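You operate a simulated robot arm through the tools that you are given. There is no shell and no other tool. Be economical: measure what you need, move in short steps, check, and stop when the job is done.

You are at the controls of a simulated two-armed robot. One attempt, no reset.

TASK
Take the tub on the clear end of the returns table and put it away on the workbench top. Put one of the slips from the top of the desk in the green tray on the top of the desk. Pull the right cupboard door open. The order is free.

The check looks at the end state, three seconds after you hand in, the way a careful person would. Anything else that was tipped, shoved, dropped, spilled or broken makes it a failure.

THE ROBOT
Two 6-joint arms with fingered hands on one trunk, on a base that drives. Base frame: it is fixed to the floor where the robot stands at the start and does not move with it; the origin is under the middle of the robot, x ahead of it, y to its left, z up. Lengths are in m, angles in degrees, forces in N, time in s.
The left shoulder is at the start at [0.021, 0.171, 1.423], the right one opposite. With the tool pointing down near the work surface each hand reaches from about 0.36 to 0.66 m from the robot's upright axis, wherever it stands, measured 20 degrees to its own side. Places, roughly: right cupboard door [7.9, 1.2, 0.4]; slip [-1.25, 0.75, 0.75]; tray [-1.25, 0.5, 0.75]; workbench top [-1.4, 3.3, 0.9]. Payload 4.4 kg a hand.
The tool frame of a hand sits at the grasp point between the pads (the TCP): z along the fingers, y along the line on which they close. The tips reach 0.033 m beyond it. The gripper opens to 0.164 m. The gripper's body begins 0.093 m behind the TCP. The gripper is a hand of 5 fingers: y runs from the thumb to the fingers, the wrist lies at [0, 0, -0.257] in the tool frame.
Orientation is that of the tool frame in the base frame, as [roll, pitch, yaw] about the fixed x, y, z axes, in that order (R = Rz(yaw) Ry(pitch) Rx(roll)). With the fingers straight down and closing along the base's y, the tool's x points along the base's -x, its y along +y and its z along -z.

THE INTERFACE
- The arms move only by the tool send_rows. It takes "left_series", "right_series" or both (then of equal length, played together; a hand with none holds still); each is a list of rows, each a list of 6 numbers: the turn, a rotation vector about the tool's x, y, z in degrees, then the shift along the tool's x, y, z in m. In form: [[ax, ay, az, x, y, z], ...]. A call has 1 to 12 rows; each row shifts and turns the commanded pose from where the row before left it, along the tool's axes as they then stand. Rows are played at 5 a second. More than 0.05 m and 8.6 degrees between two rows, and nothing of the call is played. Where a pose cannot be reached the arm comes as near as it can. A force on the tool above 40 N (or 10 N above the force at the start of the call, whichever is more), or a blocked arm, ends the call early, and 0.2 s more pass. In this call time passes only in rows, and 0.2 s behind the last. It gives the time, the measured TCP pose, the force on the tool (base axes), the opening and the grip force at its end, in the units of the frame above (readings bear some noise), with the torque about the TCP (base axes, N m) and any sound that the robot's microphone picked up, and new pictures: "views" is both (left out), scene, wrist or none (wrist: the cameras of the hands that moved).
- Cameras (640 x 400 px; columns grow to the right, rows downward): "scene" is now at [0.0841, 0.0207, 1.5811]; the picture's right is [0.43, -0.90, 0.00], its down [-0.71, -0.34, -0.61] and it looks along [0.55, 0.26, -0.79] (base axes); focal length 291 px, centre (320, 200). "left" rides on the left gripper at [-0.093, -0.001, -0.124] in its tool frame; the picture's right is [0.01, -1.00, 0.00], its down [0.80, 0.01, -0.60] and it looks along [0.60, 0.01, 0.80] (tool axes); focal length 275 px, centre (320, 200). "right" rides on the right gripper at [0.093, -0.001, -0.124] in its tool frame; the picture's right is [0.01, 1.00, 0.00], its down [-0.80, 0.01, -0.60] and it looks along [-0.60, 0.01, 0.80] (tool axes); focal length 275 px, centre (320, 200). There is no depth. A picture from a camera that has moved, and an enlarged one, comes with that camera's place and axes in the base frame and with its lens. The place of the scene camera against the robot may be out by one fixed shift of up to 0.018 m in any direction.
- slide_trunk(by): slides the trunk up (or, below 0, down) by that many m; the arms and the scene camera ride with it, the base frame stays. It gives what a move gives, with no picture.
- drive_base(legs): drives the robot by 1 to 6 legs, each [ahead, left, turn to the left] in m, m and degrees, along the robot's own axes; the way and the turn of a leg run together, so that a leg with both is an arc; at most 1.5 m and 180 degrees a leg. The arms and the cameras ride along, it lands a little off, and it stops where it bumps. It gives what a move gives, and a new picture of the scene camera.
- set_fingers(fingers, thumb_bend, hand): sets how far each is bent, from 0 (flat) to 1 (curled in); at 0.3 the hand is open as for a grip, at 0.7 the pads meet at the TCP. One left out holds its place. A second passes; each finger stops where it meets its share of the squeeze, and holds until it gets a number again. It is the only way to open and close the hand. It gives what a move gives, with no picture; readings hold the bend of each and the force on the fingers (four entries, about 0 where the hand has none), thumb and palm.
- head_to(pan, tilt): turns the head with the scene camera to pan (to the left, within 86 degrees either way) and tilt (down, from -29 to 69), counted from straight ahead of the robot. It gives what a move gives, and a new picture of the scene camera.
- enlarge(camera, box): a new picture of the part [left, top, right, bottom] of that camera's present view, enlarged. The clock stands still meanwhile.
- sign_off(): hands the job in; it is judged then, once.

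Go step by step. Nothing tells you exact positions but the pictures and the camera data: compare them with the known pose of the tool, close in by small moves and look again before you grip or let go. The budget is 165 turns and 260 pictures, counting those below and the enlarged ones. Unless the task says otherwise, let go and move clear before handing in, and close with one line.

The tools are called after ">>>" as name(argument=value, ...) on one line, values as JSON. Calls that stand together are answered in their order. send_rows: Moves the arms, as the interface text tells. Its arguments: {"type":"object","properties":{"left_series":{"type":"array","items":{"type":"array","items":{"type":"number"}}},"right_series":{"type":"array","items":{"type":"array","items":{"type":"number"}}},"views":{"type":"string","enum":["both","scene","wrist","none"]}},"required":[]} The other tools are called the same way: slide_trunk (by) slides the trunk up or down; set_fingers (fingers, thumb_bend, hand) moves the fingers one by one; drive_base (legs) drives the base; head_to (pan, tilt) turns the head that bears the scene camera; enlarge (camera, box) takes an enlarged picture of a part of a camera's view; sign_off () hands the job in.

At the start:

```text
time: 0.0
left_tcp_pos: [0.5289, 0.4228, 1.0642]
left_tool_rot: [-179.7, 0.3, -180.0]
left_contact_force: [-0.3, 1.5, -0.2]
left_moment: [-0.02, 0.02, -0.02]
left_grip_width: 0.1639
left_gripper_force: 0.1
left_shape: jaw
left_bend: [0.3, 0.3]
left_finger forces: [0.0, 0.0, 0.0, 0.0, 0.0, 0.0]
right_tcp_pos: [0.6446, -0.0644, 1.1135]
right_tool_rot: [-179.9, 0.0, 179.9]
right_contact_force: [-0.3, -0.8, 0.8]
right_moment: [-0.01, -0.01, 0.0]
right_grip_width: 0.164
right_gripper_force: 0.0
right_shape: jaw
right_bend: [0.3, 0.3]
right_finger forces: [0.0, 0.0, 0.0, 0.0, 0.0, 0.0]
trunk travel left (down, up): [-0.675, 0.067]
robot x, y, heading: [-0.0003, 0.0019, -0.2]
head pan, tilt: [25.5, 52.2]
```

scene: 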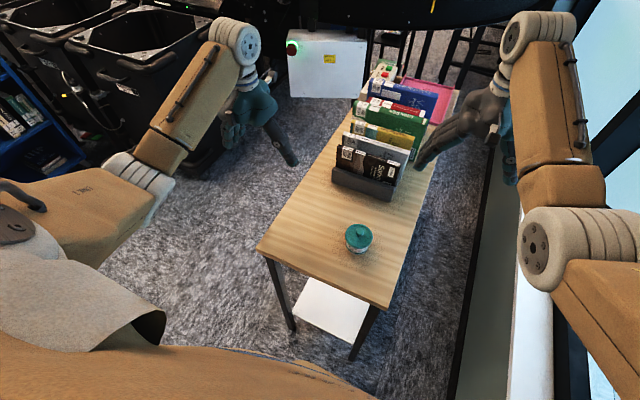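
right: 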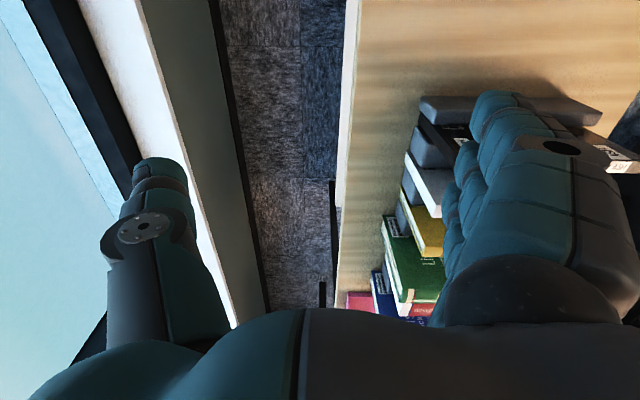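
left: 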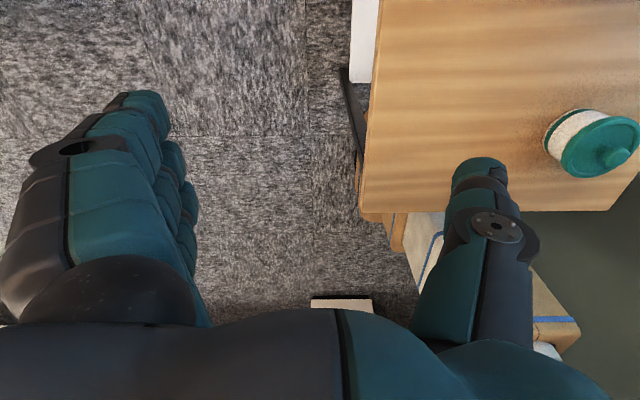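

I see the tub (white, with a teal lid and knob) on the near end of the table, at roughly [0.47, 0.10, 0.9]. Before moving I'll look around and enlarge the tub.

>>> enlarge(camera="scene", box=[250, 100, 450, 300])

>>> enlarge(camera="left", box=[440, 60, 640, 260])

>>> head_to(pan=0, tilt=15)

>>> head_to(pan=-70, tilt=30)

>>> head_to(pan=80, tilt=25)

```text
2.00 times, centred on (350, 200) of scene
camera zoom: at [0.0841, 0.0207, 1.5811], right [0.43, -0.9, 0.0], down [-0.71, -0.34, -0.61], along [0.55, 0.26, -0.79], focal length 582 px, centre (260, 200)
```

zoom: 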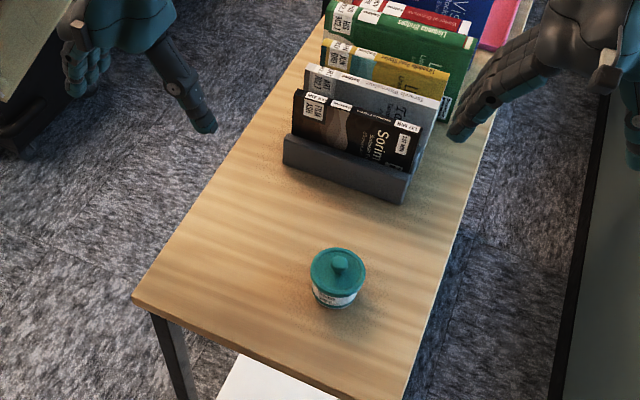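

```text
2.00 times, centred on (540, 160) of left
camera zoom: at [0.6215, 0.4216, 1.1877], right [-0.01, -1.0, 0.0], down [-0.8, 0.01, 0.6], along [-0.6, 0.0, -0.8], focal length 551 px, centre (-120, 280)
```

zoom: 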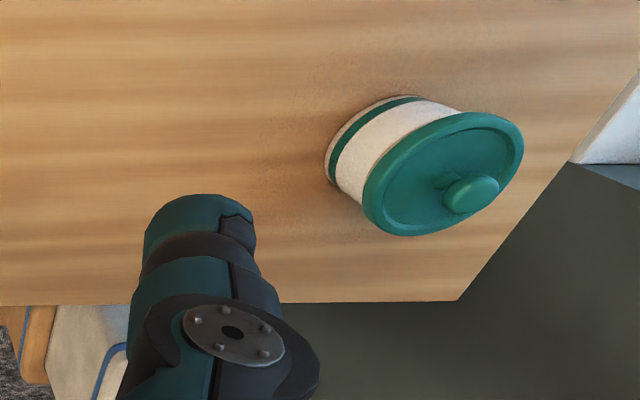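

```text
time: 1.0
left_tcp_pos: [0.5288, 0.4223, 1.063]
left_tool_rot: [-179.9, 0.2, -179.9]
left_contact_force: [0.2, 0.3, 0.0]
left_moment: [-0.02, -0.02, 0.02]
left_grip_width: 0.1638
left_gripper_force: 0.2
left_shape: jaw
left_bend: [0.3, 0.3]
left_finger forces: [0.1, 0.0, 0.0, 0.1, 0.0, 0.1]
right_tcp_pos: [0.6451, -0.0651, 1.1136]
right_tool_rot: [180.0, 0.1, 179.9]
right_contact_force: [1.1, 0.2, 0.5]
right_moment: [-0.04, 0.01, -0.03]
right_grip_width: 0.1639
right_gripper_force: 0.1
right_shape: jaw
right_bend: [0.3, 0.3]
right_finger forces: [0.0, 0.1, 0.0, 0.0, 0.1, 0.0]
trunk travel left (down, up): [-0.675, 0.067]
robot x, y, heading: [-0.0017, 0.0008, 0.0]
head pan, tilt: [0.0, 15.0]
camera scene: at [0.1099, -0.0115, 1.6376], right [0.0, -1.0, 0.0], down [-0.26, 0.0, -0.97], along [0.97, 0.0, -0.26], focal length 291 px, centre (320, 200)
```

scene: 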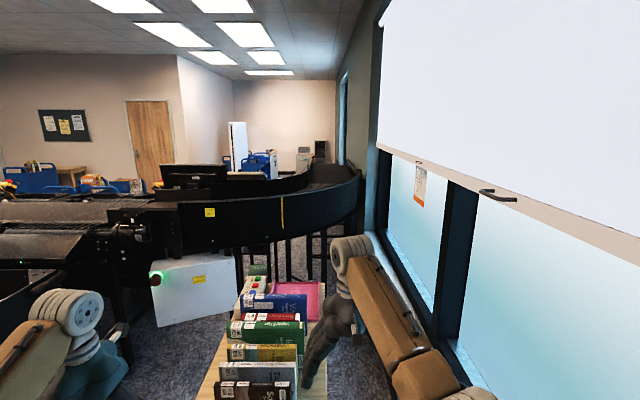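

```text
time: 2.4
left_tcp_pos: [0.5283, 0.4231, 1.063]
left_tool_rot: [-179.7, 0.3, -179.9]
left_contact_force: [0.4, 0.2, -0.3]
left_moment: [0.01, 0.02, -0.01]
left_grip_width: 0.164
left_gripper_force: 0.1
left_shape: jaw
left_bend: [0.3, 0.3]
left_finger forces: [0.0, 0.0, 0.0, 0.0, 0.1, 0.0]
right_tcp_pos: [0.6442, -0.0639, 1.1136]
right_tool_rot: [-180.0, 0.0, 179.9]
right_contact_force: [-0.4, 0.5, -0.7]
right_moment: [0.0, 0.01, -0.02]
right_grip_width: 0.1636
right_gripper_force: 0.1
right_shape: jaw
right_bend: [0.3, 0.3]
right_finger forces: [0.0, 0.2, 0.0, 0.0, 0.1, 0.0]
trunk travel left (down, up): [-0.675, 0.067]
robot x, y, heading: [0.0009, 0.0012, 0.0]
head pan, tilt: [-70.0, 30.0]
camera scene: at [0.0475, -0.0965, 1.6135], right [-0.94, -0.34, 0.0], down [-0.17, 0.47, -0.87], along [0.3, -0.81, -0.5], focal length 291 px, centre (320, 200)
```

scene: 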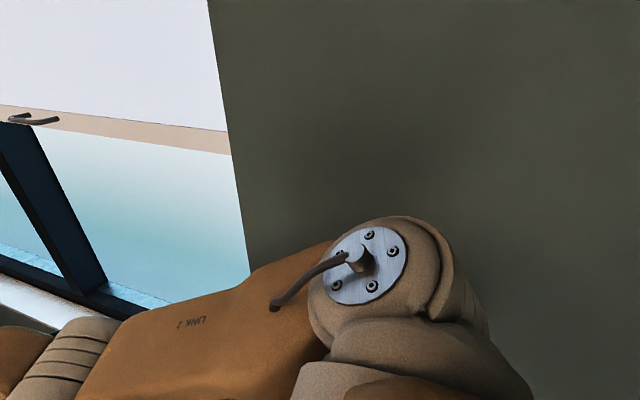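

```text
time: 4.8
left_tcp_pos: [0.5293, 0.4217, 1.0628]
left_tool_rot: [-179.7, 0.3, -180.0]
left_contact_force: [-0.1, 0.3, 0.4]
left_moment: [0.01, -0.03, 0.0]
left_grip_width: 0.1638
left_gripper_force: 0.0
left_shape: jaw
left_bend: [0.3, 0.3]
left_finger forces: [0.0, 0.0, 0.0, 0.1, 0.0, 0.1]
right_tcp_pos: [0.6442, -0.0646, 1.114]
right_tool_rot: [179.9, 0.0, -180.0]
right_contact_force: [-0.7, -0.3, -0.2]
right_moment: [0.0, 0.03, 0.01]
right_grip_width: 0.164
right_gripper_force: 0.0
right_shape: jaw
right_bend: [0.3, 0.3]
right_finger forces: [0.1, 0.0, 0.0, 0.0, 0.1, 0.0]
trunk travel left (down, up): [-0.675, 0.067]
robot x, y, heading: [0.0004, 0.0023, 0.0]
head pan, tilt: [80.0, 25.0]
camera scene: at [0.0325, 0.0792, 1.6215], right [0.98, -0.17, 0.0], down [-0.07, -0.42, -0.91], along [0.16, 0.89, -0.42], focal length 291 px, centre (320, 200)
```

scene: 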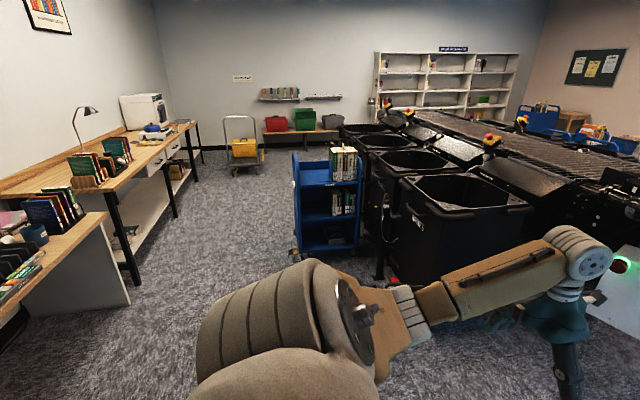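

The robot stands by a window wall, with the desk and workbench behind and to the left. I'll raise the right hand away from the books and bring the left hand over the tub, keeping it high.

>>> head_to(pan=10, tilt=55)

>>> send_rows(left_series=[[0, 0, 0, 0.006, -0.04, 0], [0, 0, 0, 0.007, -0.041, 0], [0, 0, 0, 0.007, -0.041, 0], [0, 0, 0, 0.007, -0.041, 0], [0, 0, 0, 0.007, -0.041, 0], [0, 0, 0, 0.007, -0.041, 0], [0, 0, 0, 0.007, -0.041, 0], [0, 0, 0, 0.006, -0.041, 0]], right_series=[[0, 0, 0, 0, 0, -0.015], [0, 0, 0, 0, 0, -0.015], [0, 0, 0, 0, 0, -0.015], [0, 0, 0, 0, 0, -0.015], [0, 0, 0, 0, 0, -0.015], [0, 0, 0, 0, 0, -0.015], [0, 0, 0, 0, 0, 0], [0, 0, 0, 0, 0, 0]])

```text
time: 6.2
left_tcp_pos: [0.5284, 0.4222, 1.0645]
left_tool_rot: [-179.8, 0.2, 179.9]
left_contact_force: [0.5, -0.3, 0.9]
left_moment: [-0.01, 0.02, 0.01]
left_grip_width: 0.1639
left_gripper_force: 0.1
left_shape: jaw
left_bend: [0.3, 0.3]
left_finger forces: [0.0, 0.1, 0.0, 0.0, 0.1, 0.0]
right_tcp_pos: [0.6439, -0.0644, 1.1143]
right_tool_rot: [179.9, 0.0, 180.0]
right_contact_force: [0.9, 0.1, -0.4]
right_moment: [0.01, 0.0, -0.01]
right_grip_width: 0.1641
right_gripper_force: 0.1
right_shape: jaw
right_bend: [0.3, 0.3]
right_finger forces: [0.0, 0.0, 0.0, 0.0, 0.0, 0.1]
trunk travel left (down, up): [-0.675, 0.067]
robot x, y, heading: [0.0028, 0.0011, 0.1]
head pan, tilt: [10.0, 55.0]
camera scene: at [0.0875, 0.001, 1.5775], right [0.17, -0.98, 0.0], down [-0.81, -0.14, -0.57], along [0.56, 0.1, -0.82], focal length 291 px, centre (320, 200)
```

scene: 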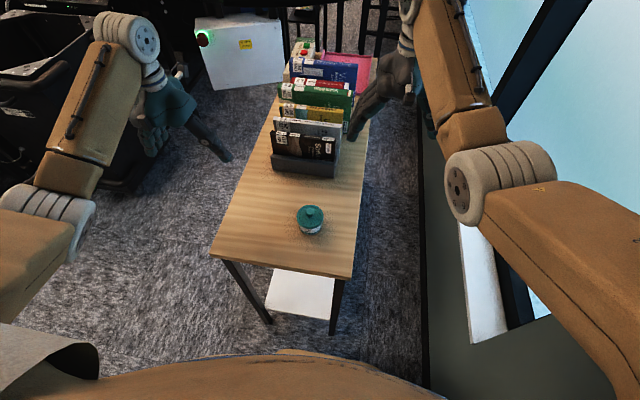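

```text
time: 8.0
left_tcp_pos: [0.5224, 0.1283, 0.9859]
left_tool_rot: [-179.9, 0.4, 179.9]
left_contact_force: [0.1, -0.2, -0.3]
left_moment: [0.06, 0.02, 0.0]
left_grip_width: 0.1638
left_gripper_force: 0.1
left_shape: jaw
left_bend: [0.3, 0.3]
left_finger forces: [0.0, 0.0, 0.0, 0.0, 0.1, 0.0]
left hand out of reach, approached as far as the arm can: row 1, 2, 3, 4, 5, 6, 7
right_tcp_pos: [0.6636, -0.0597, 1.1959]
right_tool_rot: [179.9, 0.1, 179.9]
right_contact_force: [-0.4, -0.9, 0.2]
right_moment: [0.05, -0.03, -0.02]
right_grip_width: 0.1641
right_gripper_force: 0.0
right_shape: jaw
right_bend: [0.3, 0.3]
right_finger forces: [0.0, 0.1, 0.0, 0.0, 0.1, 0.0]
right hand out of reach, approached as far as the arm can: row 3, 4, 5, 6
trunk travel left (down, up): [-0.675, 0.067]
robot x, y, heading: [-0.002, -0.0004, -0.0]
head pan, tilt: [10.0, 55.0]
camera scene: at [0.087, -0.0009, 1.5775], right [0.17, -0.98, 0.0], down [-0.81, -0.14, -0.57], along [0.56, 0.1, -0.82], focal length 291 px, centre (320, 200)
camera right: at [0.5706, -0.0611, 1.3201], right [-0.01, 1.0, 0.0], down [0.8, 0.01, 0.6], along [0.6, 0.01, -0.8], focal length 275 px, centre (320, 200)
camera left: at [0.6153, 0.1275, 1.1089], right [-0.01, -1.0, 0.0], down [-0.8, 0.01, 0.6], along [-0.6, 0.01, -0.8], focal length 275 px, centre (320, 200)
```

scene: 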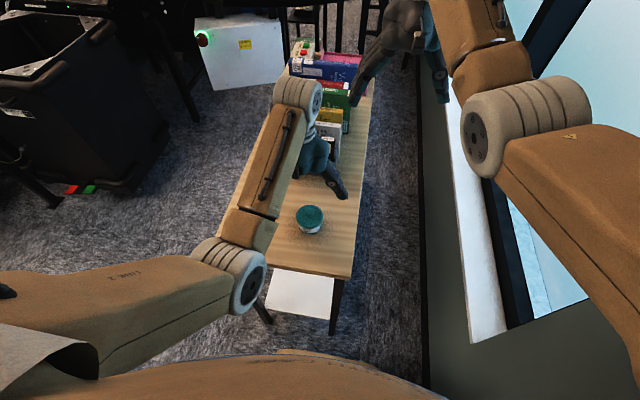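
right: 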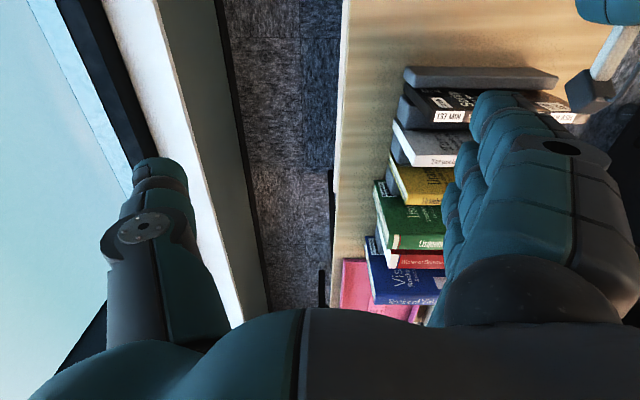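
left: 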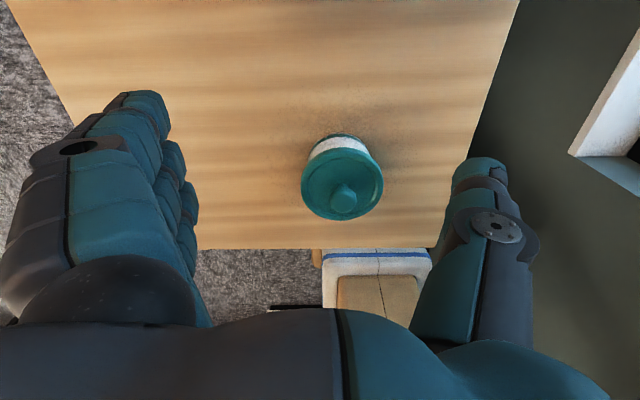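

The hand can't hold that pose so high and so close in, so I'll raise the trunk and come down lower. I now put the tub's lid at about [0.474, 0.105, 0.90].

>>> slide_trunk(by=0.06)

>>> send_rows(left_series=[[0, 0, 0, 0, 0, 0.0]], views="wrist")

```text
time: 9.0
left_tcp_pos: [0.5221, 0.1289, 1.0428]
left_tool_rot: [-179.8, 0.2, -180.0]
left_contact_force: [-0.3, 0.3, -0.2]
left_moment: [-0.03, 0.0, -0.01]
left_grip_width: 0.164
left_gripper_force: 0.2
left_shape: jaw
left_bend: [0.3, 0.3]
left_finger forces: [0.0, 0.0, 0.0, 0.1, 0.1, 0.0]
right_tcp_pos: [0.6638, -0.0577, 1.2561]
right_tool_rot: [-179.9, 0.0, 180.0]
right_contact_force: [1.3, -1.5, 0.4]
right_moment: [0.01, 0.0, -0.04]
right_grip_width: 0.164
right_gripper_force: 0.1
right_shape: jaw
right_bend: [0.3, 0.3]
right_finger forces: [0.1, 0.0, 0.1, 0.0, 0.0, 0.0]
trunk travel left (down, up): [-0.735, 0.007]
robot x, y, heading: [0.0013, 0.001, -0.2]
head pan, tilt: [10.0, 55.0]
```

```text
time: 9.4
left_tcp_pos: [0.5218, 0.1304, 1.0439]
left_tool_rot: [-179.8, 0.2, 179.9]
left_contact_force: [0.2, -0.1, -0.4]
left_moment: [0.02, 0.02, 0.0]
left_grip_width: 0.1641
left_gripper_force: 0.0
left_shape: jaw
left_bend: [0.3, 0.3]
left_finger forces: [0.1, 0.1, 0.0, 0.1, 0.0, 0.0]
right_tcp_pos: [0.6641, -0.058, 1.2565]
right_tool_rot: [180.0, 0.0, -180.0]
right_contact_force: [-1.1, -0.1, -0.4]
right_moment: [-0.01, 0.01, -0.01]
right_grip_width: 0.1638
right_gripper_force: 0.0
right_shape: jaw
right_bend: [0.3, 0.3]
right_finger forces: [0.0, 0.0, 0.0, 0.0, 0.0, 0.0]
trunk travel left (down, up): [-0.735, 0.007]
robot x, y, heading: [-0.0009, 0.0017, 0.1]
head pan, tilt: [10.0, 55.0]
camera left: at [0.6155, 0.1286, 1.1681], right [-0.01, -1.0, 0.0], down [-0.8, 0.01, 0.6], along [-0.6, 0.01, -0.8], focal length 275 px, centre (320, 200)
```

left: 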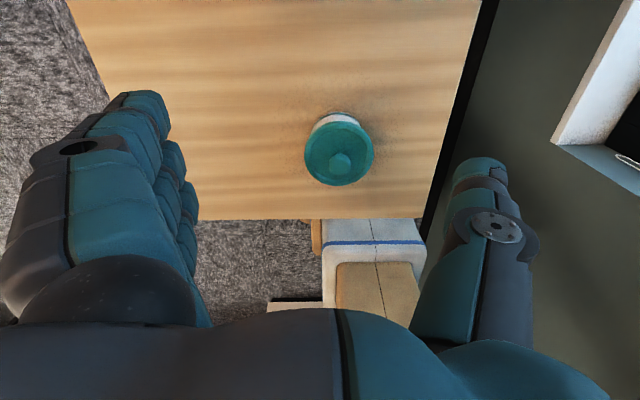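

The left hand is high and clear. I'll bring it over the tub and down part of the way, then measure again.

>>> send_rows(left_series=[[0, 0, 0, 0.01, -0.007, 0.03], [0, 0, 0, 0.02, -0.007, 0.03], [0, 0, 0, 0.02, -0.007, 0.01]], views="both")

```text
time: 10.4
left_tcp_pos: [0.4972, 0.1568, 0.9837]
left_tool_rot: [175.4, 2.6, -179.1]
left_contact_force: [0.1, 0.4, -0.6]
left_moment: [0.01, 0.01, 0.0]
left_grip_width: 0.1639
left_gripper_force: 0.0
left_shape: jaw
left_bend: [0.3, 0.3]
left_finger forces: [0.1, 0.0, 0.0, 0.0, 0.0, 0.0]
right_tcp_pos: [0.6644, -0.0586, 1.2551]
right_tool_rot: [179.9, 0.0, 180.0]
right_contact_force: [1.7, -0.4, 0.0]
right_moment: [0.0, -0.03, 0.03]
right_grip_width: 0.1634
right_gripper_force: 0.0
right_shape: jaw
right_bend: [0.3, 0.3]
right_finger forces: [0.0, 0.0, 0.0, 0.0, 0.1, 0.0]
trunk travel left (down, up): [-0.735, 0.007]
robot x, y, heading: [0.0044, -0.0007, -0.2]
head pan, tilt: [10.0, 55.0]
stopped in row 3 (left hand): the arm was blocked; the commanded pose is now the measured one
camera scene: at [0.0871, 0.0, 1.6375], right [0.17, -0.98, 0.0], down [-0.81, -0.14, -0.57], along [0.56, 0.1, -0.82], focal length 291 px, centre (320, 200)
camera left: at [0.5849, 0.1487, 1.1112], right [0.01, -1.0, -0.08], down [-0.83, -0.05, 0.56], along [-0.56, 0.06, -0.82], focal length 275 px, centre (320, 200)
```

scene: 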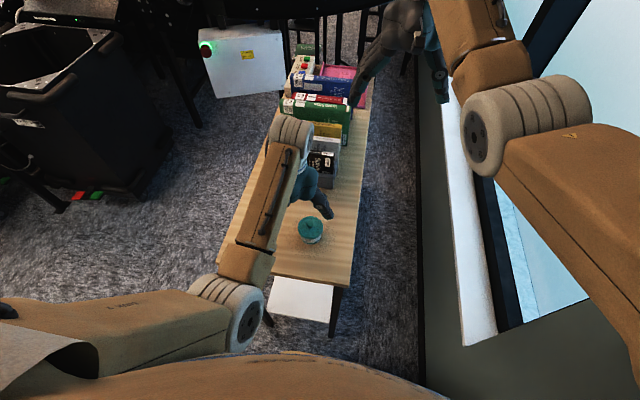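
left: 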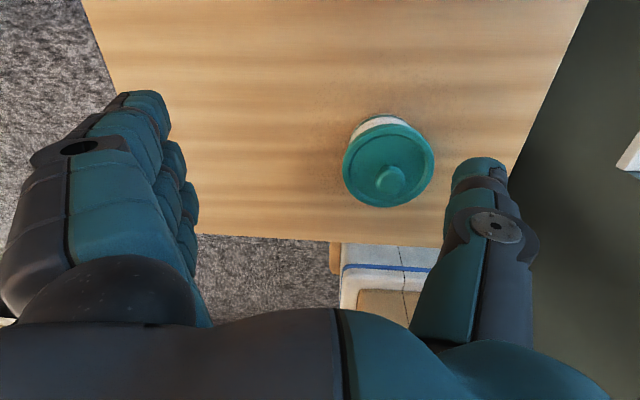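

The arm is folded too tightly to go further (there's no contact force). I'll lift slightly, straighten the hand and back the robot off about 0.1 m to give it a comfortable reach.

>>> send_rows(left_series=[[4.6, 2.6, 0, 0, 0, -0.02]], views="none")

>>> drive_base(legs=[[-0.1, 0, 0]])

```text
time: 10.8
left_tcp_pos: [0.4945, 0.1558, 1.0036]
left_tool_rot: [-179.7, -0.1, -179.0]
left_contact_force: [0.9, 0.6, -0.4]
left_moment: [-0.03, 0.02, -0.02]
left_grip_width: 0.1639
left_gripper_force: 0.1
left_shape: jaw
left_bend: [0.3, 0.3]
left_finger forces: [0.0, 0.0, 0.0, 0.0, 0.1, 0.0]
right_tcp_pos: [0.6654, -0.0577, 1.2553]
right_tool_rot: [-179.9, 0.0, -179.9]
right_contact_force: [0.2, 0.0, -0.6]
right_moment: [-0.06, -0.02, 0.0]
right_grip_width: 0.164
right_gripper_force: 0.1
right_shape: jaw
right_bend: [0.3, 0.3]
right_finger forces: [0.1, 0.0, 0.0, 0.0, 0.0, 0.0]
trunk travel left (down, up): [-0.735, 0.007]
robot x, y, heading: [0.0023, -0.0036, 0.1]
head pan, tilt: [10.0, 55.0]
```

```text
time: 11.9
left_tcp_pos: [0.394, 0.1549, 1.0043]
left_tool_rot: [-179.8, 0.1, -179.0]
left_contact_force: [0.1, 0.2, 0.6]
left_moment: [-0.01, -0.05, -0.02]
left_grip_width: 0.1641
left_gripper_force: 0.0
left_shape: jaw
left_bend: [0.3, 0.3]
left_finger forces: [0.0, 0.1, 0.0, 0.1, 0.0, 0.0]
right_tcp_pos: [0.5628, -0.0589, 1.2566]
right_tool_rot: [-179.9, 0.0, -180.0]
right_contact_force: [-1.0, -0.9, 0.3]
right_moment: [0.02, -0.07, -0.02]
right_grip_width: 0.164
right_gripper_force: 0.1
right_shape: jaw
right_bend: [0.3, 0.3]
right_finger forces: [0.0, 0.0, 0.0, 0.0, 0.0, 0.0]
trunk travel left (down, up): [-0.735, 0.007]
robot x, y, heading: [-0.0983, 0.0024, 0.1]
head pan, tilt: [10.0, 55.0]
camera scene: at [-0.0143, 0.0008, 1.6376], right [0.17, -0.98, 0.0], down [-0.81, -0.14, -0.57], along [0.57, 0.1, -0.82], focal length 291 px, centre (320, 200)
```

scene: 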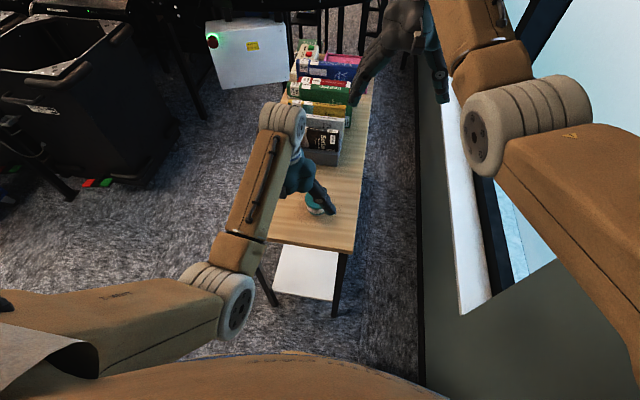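

Now the hand has room; I'll shift it forward over the tub, staying above the lid.

>>> send_rows(left_series=[[0, 0, 0, -0.02, -0.012, 0], [0, 0, 0, -0.02, -0.012, 0], [0, 0, 0, -0.015, -0.012, 0], [0, 0, 0, -0.012, -0.012, 0.015]], views="both")

```text
time: 12.9
left_tcp_pos: [0.4649, 0.1081, 0.9877]
left_tool_rot: [-179.8, -0.1, -179.0]
left_contact_force: [0.3, 0.4, 0.0]
left_moment: [-0.01, -0.04, 0.0]
left_grip_width: 0.1637
left_gripper_force: 0.0
left_shape: jaw
left_bend: [0.3, 0.3]
left_finger forces: [0.1, 0.0, 0.0, 0.0, 0.0, 0.0]
right_tcp_pos: [0.5654, -0.0579, 1.2555]
right_tool_rot: [180.0, -0.1, -179.9]
right_contact_force: [0.4, -0.5, 0.0]
right_moment: [0.04, 0.04, 0.04]
right_grip_width: 0.164
right_gripper_force: 0.0
right_shape: jaw
right_bend: [0.3, 0.3]
right_finger forces: [0.1, 0.1, 0.1, 0.1, 0.0, 0.0]
trunk travel left (down, up): [-0.735, 0.007]
robot x, y, heading: [-0.0996, 0.0016, -0.0]
head pan, tilt: [10.0, 55.0]
camera scene: at [-0.0125, 0.0004, 1.6374], right [0.17, -0.98, 0.0], down [-0.81, -0.14, -0.57], along [0.56, 0.1, -0.82], focal length 291 px, centre (320, 200)
camera left: at [0.5575, 0.1086, 1.1122], right [0.0, -1.0, 0.0], down [-0.8, 0.0, 0.6], along [-0.6, -0.01, -0.8], focal length 275 px, centre (320, 200)
```

scene: 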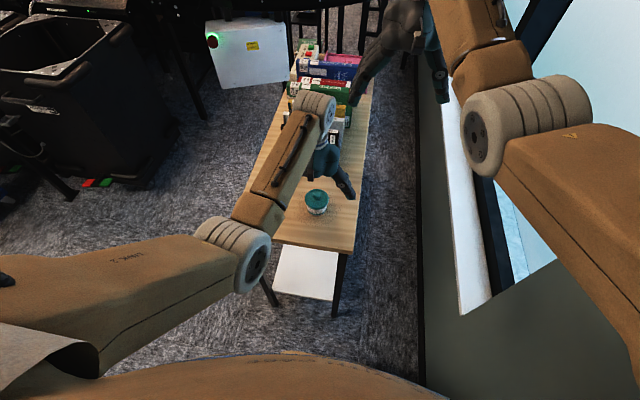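
left: 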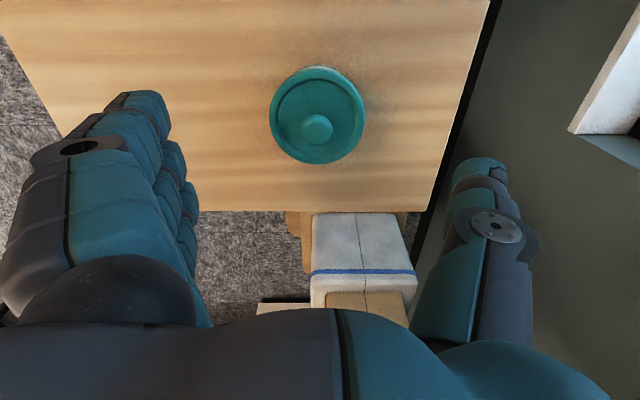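

The lid centre is at about [0.486, 0.108], with the lid top near 0.91 and the table near 0.868. I'll lower the hand so the fingers straddle the tub, then check.

>>> send_rows(left_series=[[0, 0, 0, -0.01, 0, 0.01], [0, 0, 0, -0.01, 0, 0.015], [0, 0, 0, 0, 0, 0.02], [0, 0, 0, 0, 0, 0.015]], views="both")

```text
time: 13.9
left_tcp_pos: [0.4847, 0.1075, 0.9284]
left_tool_rot: [-179.7, 0.0, -179.0]
left_contact_force: [0.0, -0.7, -0.1]
left_moment: [0.01, 0.02, 0.01]
left_grip_width: 0.1638
left_gripper_force: 0.0
left_shape: jaw
left_bend: [0.3, 0.3]
left_finger forces: [0.1, 0.0, 0.0, 0.0, 0.0, 0.1]
right_tcp_pos: [0.5648, -0.0588, 1.2557]
right_tool_rot: [-180.0, 0.0, 179.9]
right_contact_force: [-0.5, -0.5, -0.5]
right_moment: [0.02, -0.02, 0.02]
right_grip_width: 0.1638
right_gripper_force: 0.0
right_shape: jaw
right_bend: [0.3, 0.3]
right_finger forces: [0.0, 0.0, 0.0, 0.1, 0.0, 0.0]
trunk travel left (down, up): [-0.735, 0.007]
robot x, y, heading: [-0.1004, -0.0021, -0.0]
head pan, tilt: [10.0, 55.0]
camera scene: at [-0.0126, 0.0008, 1.6375], right [0.17, -0.98, 0.0], down [-0.81, -0.14, -0.57], along [0.56, 0.1, -0.82], focal length 291 px, centre (320, 200)
camera left: at [0.5774, 0.109, 1.0523], right [0.0, -1.0, 0.0], down [-0.8, 0.0, 0.6], along [-0.6, -0.01, -0.8], focal length 275 px, centre (320, 200)
```

scene: 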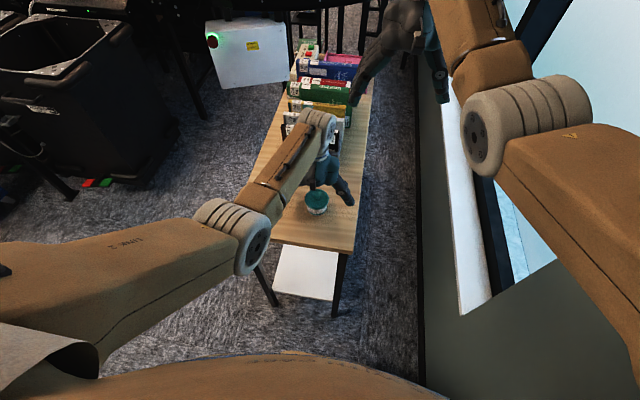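
left: 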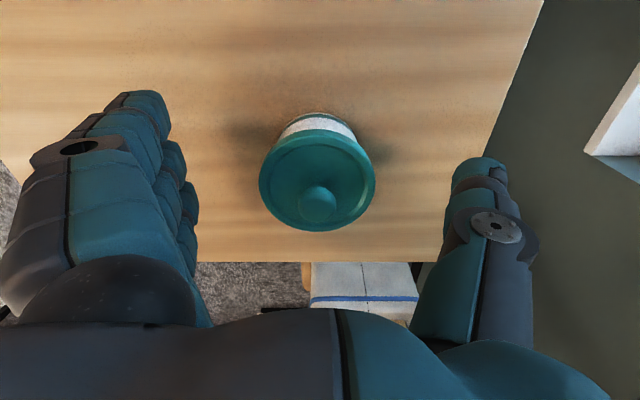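

The tub is centred at about [0.484, 0.108], lid top near 0.906 and table near 0.863. I'll lower the hand to about 0.900.

>>> send_rows(left_series=[[0, 0, 0, 0, 0, 0.012], [0, 0, 0, 0, 0, 0.009], [0, 0, 0, 0, 0, 0.004], [0, 0, 0, 0, 0, 0.003]], views="both")

```text
time: 14.9
left_tcp_pos: [0.4845, 0.1092, 0.9009]
left_tool_rot: [-179.7, 0.0, -179.0]
left_contact_force: [0.7, 0.2, -0.1]
left_moment: [0.01, 0.0, -0.02]
left_grip_width: 0.1637
left_gripper_force: 0.0
left_shape: jaw
left_bend: [0.3, 0.3]
left_finger forces: [0.0, 0.0, 0.0, 0.0, 0.1, 0.0]
right_tcp_pos: [0.5657, -0.0588, 1.2553]
right_tool_rot: [180.0, 0.0, 180.0]
right_contact_force: [1.2, -0.7, 0.0]
right_moment: [0.03, 0.05, -0.04]
right_grip_width: 0.1639
right_gripper_force: 0.1
right_shape: jaw
right_bend: [0.3, 0.3]
right_finger forces: [0.0, 0.0, 0.0, 0.0, 0.0, 0.0]
trunk travel left (down, up): [-0.735, 0.007]
robot x, y, heading: [-0.0976, -0.0006, -0.0]
head pan, tilt: [10.0, 55.0]
camera scene: at [-0.013, 0.0008, 1.6375], right [0.17, -0.98, 0.0], down [-0.81, -0.14, -0.57], along [0.56, 0.1, -0.82], focal length 291 px, centre (320, 200)
camera left: at [0.5769, 0.1093, 1.0243], right [0.0, -1.0, 0.0], down [-0.8, 0.0, 0.6], along [-0.6, -0.01, -0.8], focal length 275 px, centre (320, 200)
```

scene: 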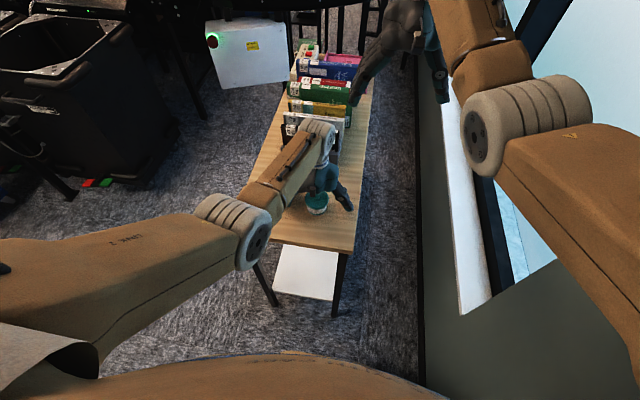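
left: 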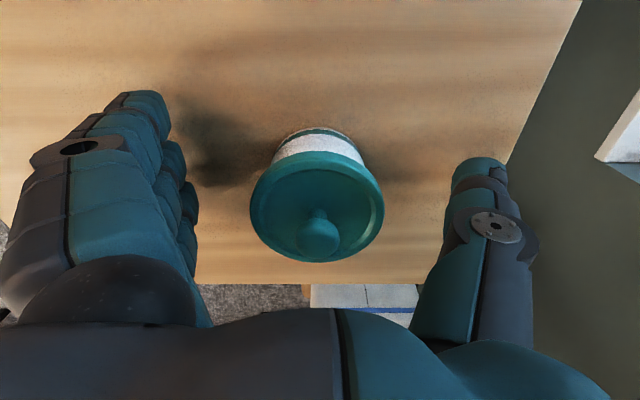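

The fingers straddle the tub and their shadows sit close to the table. I'll close to near contact first.

>>> set_fingers(hand="left", fingers=0.48, thumb_bend=0.48)

>>> enlarge(camera="left", box=[120, 50, 520, 300])

```text
time: 15.9
left_tcp_pos: [0.4827, 0.1077, 0.9005]
left_tool_rot: [-179.9, 0.1, -179.0]
left_contact_force: [-0.9, -0.9, 2.5]
left_moment: [-0.12, 0.01, 0.06]
left_grip_width: 0.109
left_gripper_force: 0.9
left_shape: fingers
left_bend: [0.48, 0.47]
left_finger forces: [0.0, 0.1, 0.0, 0.0, 1.4, 0.0]
right_tcp_pos: [0.5643, -0.0601, 1.2557]
right_tool_rot: [180.0, 0.0, -179.9]
right_contact_force: [-0.6, 0.7, -0.3]
right_moment: [-0.02, -0.03, 0.0]
right_grip_width: 0.1637
right_gripper_force: 0.1
right_shape: jaw
right_bend: [0.3, 0.3]
right_finger forces: [0.0, 0.0, 0.1, 0.0, 0.0, 0.1]
trunk travel left (down, up): [-0.735, 0.007]
robot x, y, heading: [-0.1, 0.0042, 0.2]
head pan, tilt: [10.0, 55.0]
```

```text
1.60 times, centred on (320, 175) of left
camera zoom: at [0.5768, 0.1091, 1.0248], right [0.0, -1.0, 0.0], down [-0.8, 0.0, 0.6], along [-0.6, -0.01, -0.8], focal length 440 px, centre (320, 240)
```

zoom: 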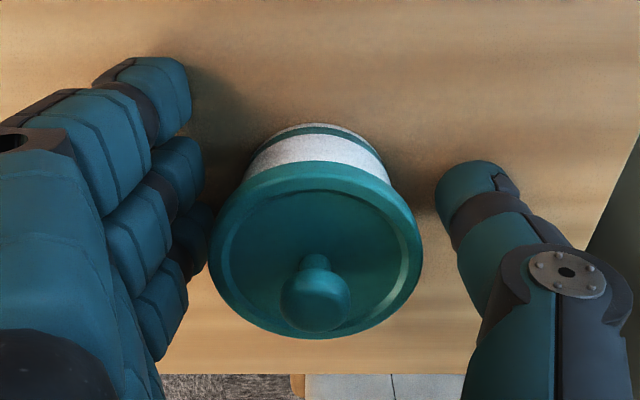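

The thumb brushes the table, so I'll raise 4 mm and then close on the tub.

>>> send_rows(left_series=[[0, 0, 0, 0, 0, -0.004]], views="none")

>>> set_fingers(hand="left", fingers=0.56, thumb_bend=0.56)

>>> enlarge(camera="left", box=[120, 50, 520, 300])

```text
time: 16.4
left_tcp_pos: [0.4832, 0.1085, 0.9044]
left_tool_rot: [-179.8, 0.0, -179.0]
left_contact_force: [-0.6, 0.6, 0.4]
left_moment: [-0.02, -0.01, 0.01]
left_grip_width: 0.1085
left_gripper_force: 0.1
left_shape: fingers
left_bend: [0.48, 0.48]
left_finger forces: [0.0, 0.1, 0.2, 0.0, 0.0, 0.0]
right_tcp_pos: [0.5647, -0.0578, 1.257]
right_tool_rot: [180.0, 0.0, -179.9]
right_contact_force: [-1.0, 0.4, 0.3]
right_moment: [0.03, -0.01, 0.01]
right_grip_width: 0.1636
right_gripper_force: 0.1
right_shape: jaw
right_bend: [0.3, 0.3]
right_finger forces: [0.0, 0.0, 0.1, 0.1, 0.0, 0.0]
trunk travel left (down, up): [-0.735, 0.007]
robot x, y, heading: [-0.1002, -0.0017, 0.0]
head pan, tilt: [10.0, 55.0]
```

```text
time: 17.4
left_tcp_pos: [0.4846, 0.109, 0.9043]
left_tool_rot: [-179.7, 0.0, -179.0]
left_contact_force: [-0.6, 0.6, -0.1]
left_moment: [0.09, 0.0, -0.01]
left_grip_width: 0.0803
left_gripper_force: 2.3
left_shape: fingers
left_bend: [0.55, 0.55]
left_finger forces: [0.1, 0.0, 2.9, 0.0, 2.2, 0.0]
right_tcp_pos: [0.565, -0.0588, 1.2556]
right_tool_rot: [-180.0, -0.1, -180.0]
right_contact_force: [0.9, 0.9, -0.1]
right_moment: [-0.01, 0.0, 0.03]
right_grip_width: 0.164
right_gripper_force: 0.1
right_shape: jaw
right_bend: [0.3, 0.3]
right_finger forces: [0.1, 0.0, 0.1, 0.1, 0.0, 0.0]
trunk travel left (down, up): [-0.735, 0.007]
robot x, y, heading: [-0.1004, -0.001, 0.4]
head pan, tilt: [10.0, 55.0]
```

```text
1.60 times, centred on (320, 175) of left
camera zoom: at [0.5769, 0.1096, 1.0286], right [0.0, -1.0, 0.0], down [-0.8, 0.0, 0.6], along [-0.6, -0.01, -0.8], focal length 440 px, centre (320, 240)
```

zoom: 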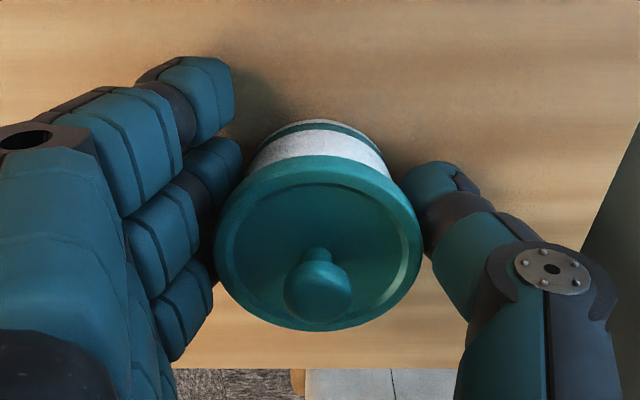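

Both sides have touched the tub; I'll squeeze a bit more firmly.

>>> set_fingers(hand="left", fingers=0.66, thumb_bend=0.66)

>>> enlarge(camera="left", box=[120, 50, 520, 300])

```text
time: 18.4
left_tcp_pos: [0.484, 0.1077, 0.9051]
left_tool_rot: [-179.7, 0.0, -179.0]
left_contact_force: [0.4, 0.0, -0.5]
left_moment: [0.03, -0.05, 0.03]
left_grip_width: 0.0756
left_gripper_force: 26.3
left_shape: fingers
left_bend: [0.59, 0.59]
left_finger forces: [0.1, 0.8, 26.1, 0.0, 26.6, 0.1]
right_tcp_pos: [0.5652, -0.0586, 1.2563]
right_tool_rot: [180.0, 0.0, -180.0]
right_contact_force: [0.0, 0.1, -0.6]
right_moment: [0.03, 0.01, -0.02]
right_grip_width: 0.164
right_gripper_force: 0.2
right_shape: jaw
right_bend: [0.3, 0.3]
right_finger forces: [0.0, 0.0, 0.1, 0.1, 0.0, 0.0]
trunk travel left (down, up): [-0.735, 0.007]
robot x, y, heading: [-0.0965, 0.003, 0.0]
head pan, tilt: [10.0, 55.0]
heard: snap
```

```text
1.60 times, centred on (320, 175) of left
camera zoom: at [0.5771, 0.1095, 1.0284], right [0.0, -1.0, 0.0], down [-0.8, 0.0, 0.6], along [-0.6, -0.01, -0.8], focal length 440 px, centre (320, 240)
```

zoom: 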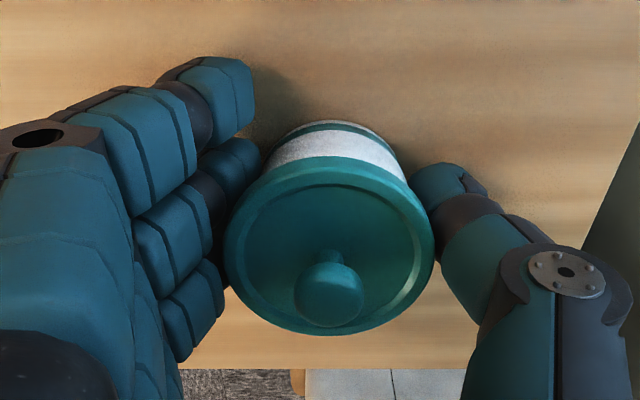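

I heard a snap, though the tub looks whole. I'll ease the squeeze a little, then lift slightly to check it's held.

>>> set_fingers(hand="left", fingers=0.61, thumb_bend=0.61)

>>> send_rows(left_series=[[0, 0, 0, 0, 0, -0.005], [0, 0, 0, 0, 0, -0.01]], views="both")

>>> enlarge(camera="scene", box=[260, 140, 380, 260])

>>> enlarge(camera="left", box=[200, 50, 440, 300])

```text
time: 19.4
left_tcp_pos: [0.4846, 0.1098, 0.9041]
left_tool_rot: [-179.8, 0.0, -179.0]
left_contact_force: [0.0, -0.6, -4.6]
left_moment: [0.01, -0.01, 0.03]
left_grip_width: 0.0768
left_gripper_force: 15.1
left_shape: fingers
left_bend: [0.58, 0.58]
left_finger forces: [0.1, 0.3, 14.8, 0.0, 14.9, 0.1]
right_tcp_pos: [0.5654, -0.0594, 1.2553]
right_tool_rot: [-179.9, 0.1, -180.0]
right_contact_force: [0.1, -0.5, 0.4]
right_moment: [-0.02, -0.01, -0.01]
right_grip_width: 0.1639
right_gripper_force: 0.1
right_shape: jaw
right_bend: [0.3, 0.3]
right_finger forces: [0.0, 0.0, 0.0, 0.0, 0.0, 0.0]
trunk travel left (down, up): [-0.735, 0.007]
robot x, y, heading: [-0.1007, -0.002, 0.1]
head pan, tilt: [10.0, 55.0]
```

```text
time: 19.9
left_tcp_pos: [0.4833, 0.1086, 0.9197]
left_tool_rot: [-179.9, 0.1, -179.0]
left_contact_force: [-0.2, 0.9, -3.9]
left_moment: [-0.01, -0.08, -0.06]
left_grip_width: 0.0769
left_gripper_force: 14.8
left_shape: fingers
left_bend: [0.58, 0.58]
left_finger forces: [0.0, 0.4, 14.9, 0.0, 15.0, 0.1]
right_tcp_pos: [0.5663, -0.0584, 1.2555]
right_tool_rot: [-180.0, 0.0, -179.9]
right_contact_force: [0.4, 0.4, 0.3]
right_moment: [-0.01, -0.02, 0.0]
right_grip_width: 0.1642
right_gripper_force: 0.0
right_shape: jaw
right_bend: [0.3, 0.3]
right_finger forces: [0.0, 0.0, 0.0, 0.1, 0.0, 0.0]
trunk travel left (down, up): [-0.735, 0.007]
robot x, y, heading: [-0.1028, 0.0, -0.0]
head pan, tilt: [10.0, 55.0]
camera scene: at [-0.013, 0.0009, 1.6375], right [0.17, -0.98, 0.0], down [-0.81, -0.14, -0.57], along [0.56, 0.1, -0.82], focal length 291 px, centre (320, 200)
camera left: at [0.5766, 0.1092, 1.0434], right [0.0, -1.0, 0.0], down [-0.8, 0.0, 0.6], along [-0.6, 0.0, -0.8], focal length 275 px, centre (320, 200)
```

scene: 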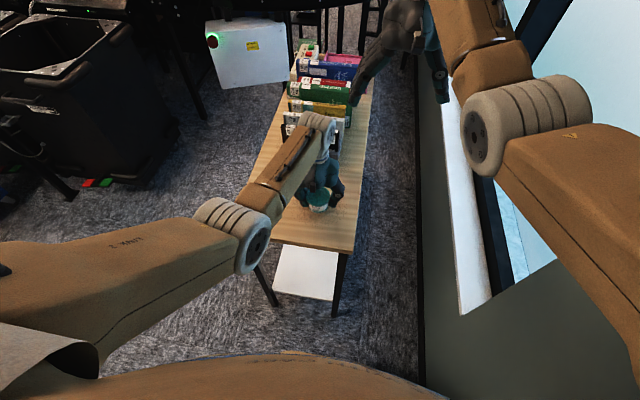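
left: 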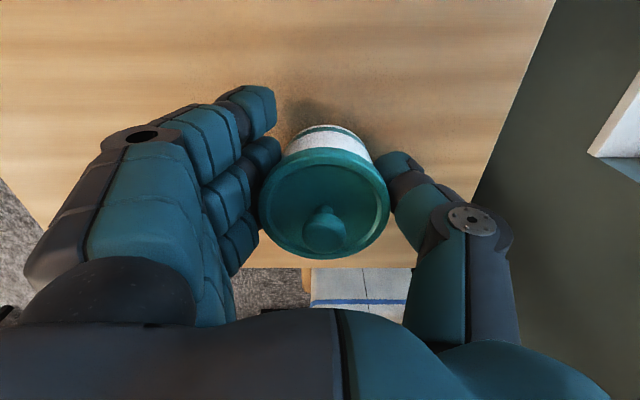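

```text
3.33 times, centred on (320, 200) of scene
camera zoom: at [-0.013, 0.0009, 1.6375], right [0.17, -0.98, 0.0], down [-0.81, -0.14, -0.57], along [0.56, 0.1, -0.82], focal length 970 px, centre (320, 200)
```

zoom: 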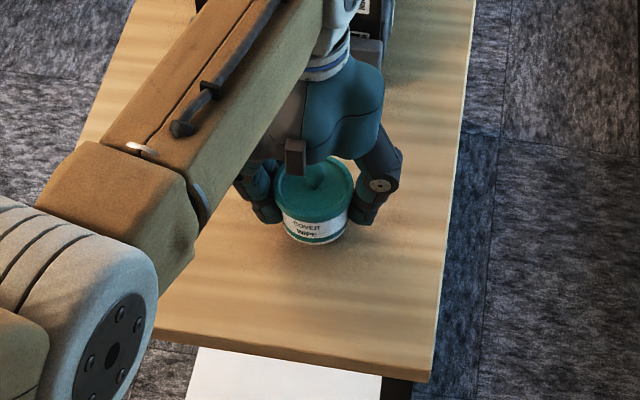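

```text
1.60 times, centred on (320, 175) of left
camera zoom: at [0.5766, 0.1092, 1.0434], right [0.0, -1.0, 0.0], down [-0.8, 0.0, 0.6], along [-0.6, 0.0, -0.8], focal length 440 px, centre (320, 240)
```

zoom: 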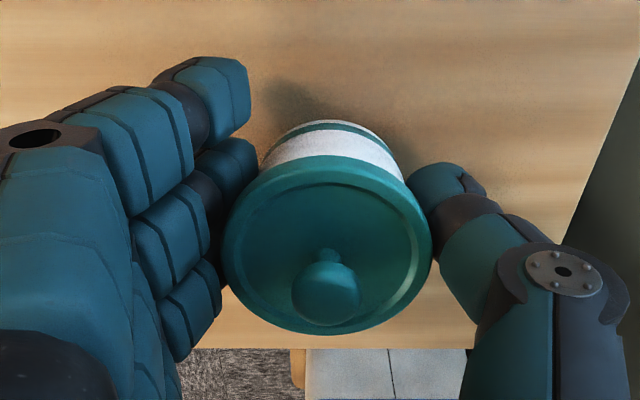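

The tub is held whole and upright (about 4 N of weight). I'll raise it and then back away from the table.

>>> send_rows(left_series=[[0, 0, 0, 0, 0, -0.02], [0, 0, 0, 0, 0, -0.02], [0, 0, 0, 0, 0, -0.02], [0, 0, 0, 0, 0, -0.02], [0, 0, 0, 0, 0, -0.02]], views="none")

>>> drive_base(legs=[[-0.3, 0, 0]])

>>> head_to(pan=85, tilt=35)

```text
time: 21.1
left_tcp_pos: [0.482, 0.1092, 1.0195]
left_tool_rot: [-179.8, -0.1, -179.0]
left_contact_force: [0.2, -0.3, -4.8]
left_moment: [0.02, -0.02, 0.02]
left_grip_width: 0.0767
left_gripper_force: 14.8
left_shape: fingers
left_bend: [0.58, 0.58]
left_finger forces: [0.0, 0.3, 14.8, 0.1, 14.9, 0.0]
right_tcp_pos: [0.5635, -0.0575, 1.2559]
right_tool_rot: [180.0, 0.0, 180.0]
right_contact_force: [0.4, -0.5, -0.4]
right_moment: [0.0, -0.01, -0.02]
right_grip_width: 0.1638
right_gripper_force: 0.1
right_shape: jaw
right_bend: [0.3, 0.3]
right_finger forces: [0.0, 0.1, 0.0, 0.1, 0.0, 0.0]
trunk travel left (down, up): [-0.735, 0.007]
robot x, y, heading: [-0.0978, 0.0013, 0.1]
head pan, tilt: [10.0, 55.0]
```

```text
time: 23.2
left_tcp_pos: [0.1871, 0.1107, 1.0198]
left_tool_rot: [-179.8, 0.1, -178.9]
left_contact_force: [0.1, 0.0, -4.0]
left_moment: [0.01, -0.04, 0.01]
left_grip_width: 0.0766
left_gripper_force: 14.9
left_shape: fingers
left_bend: [0.58, 0.58]
left_finger forces: [0.1, 0.3, 14.7, 0.0, 15.0, 0.1]
right_tcp_pos: [0.268, -0.0577, 1.2558]
right_tool_rot: [-180.0, 0.0, -179.9]
right_contact_force: [-0.5, 0.2, 0.6]
right_moment: [0.0, -0.03, 0.0]
right_grip_width: 0.1639
right_gripper_force: 0.0
right_shape: jaw
right_bend: [0.3, 0.3]
right_finger forces: [0.1, 0.0, 0.0, 0.0, 0.0, 0.0]
trunk travel left (down, up): [-0.735, 0.007]
robot x, y, heading: [-0.3939, 0.0006, 0.2]
head pan, tilt: [10.0, 55.0]
camera scene: at [-0.3101, 0.0009, 1.6375], right [0.18, -0.98, 0.0], down [-0.81, -0.14, -0.57], along [0.56, 0.1, -0.82], focal length 291 px, centre (320, 200)
```

scene: 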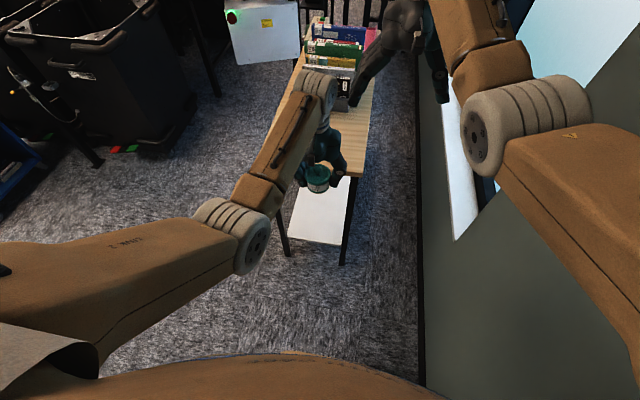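

```text
time: 24.6
left_tcp_pos: [0.1857, 0.1094, 1.0189]
left_tool_rot: [-179.8, 0.0, -178.9]
left_contact_force: [-0.1, 0.1, -4.1]
left_moment: [-0.01, -0.02, 0.0]
left_grip_width: 0.0765
left_gripper_force: 15.3
left_shape: fingers
left_bend: [0.58, 0.58]
left_finger forces: [0.1, 0.3, 14.9, 0.0, 14.8, 0.1]
right_tcp_pos: [0.2686, -0.0561, 1.2554]
right_tool_rot: [179.9, 0.0, -179.9]
right_contact_force: [0.9, -0.4, 0.0]
right_moment: [0.01, 0.01, -0.02]
right_grip_width: 0.1641
right_gripper_force: 0.0
right_shape: jaw
right_bend: [0.3, 0.3]
right_finger forces: [0.0, 0.0, 0.0, 0.1, 0.1, 0.1]
trunk travel left (down, up): [-0.735, 0.007]
robot x, y, heading: [-0.3976, 0.0009, 0.1]
head pan, tilt: [85.0, 35.0]
camera scene: at [-0.3727, 0.076, 1.6657], right [1.0, -0.09, 0.0], down [-0.05, -0.57, -0.82], along [0.07, 0.82, -0.57], focal length 291 px, centre (320, 200)
```

scene: 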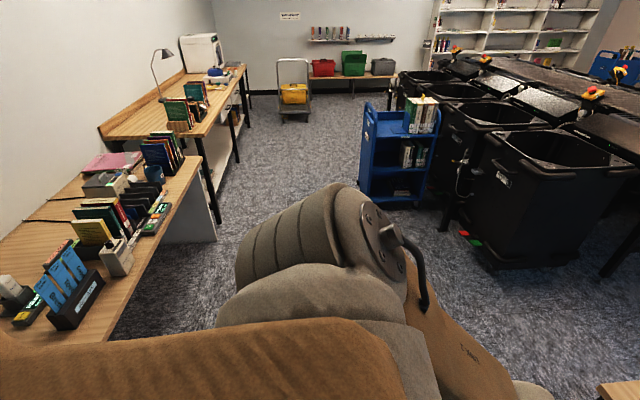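

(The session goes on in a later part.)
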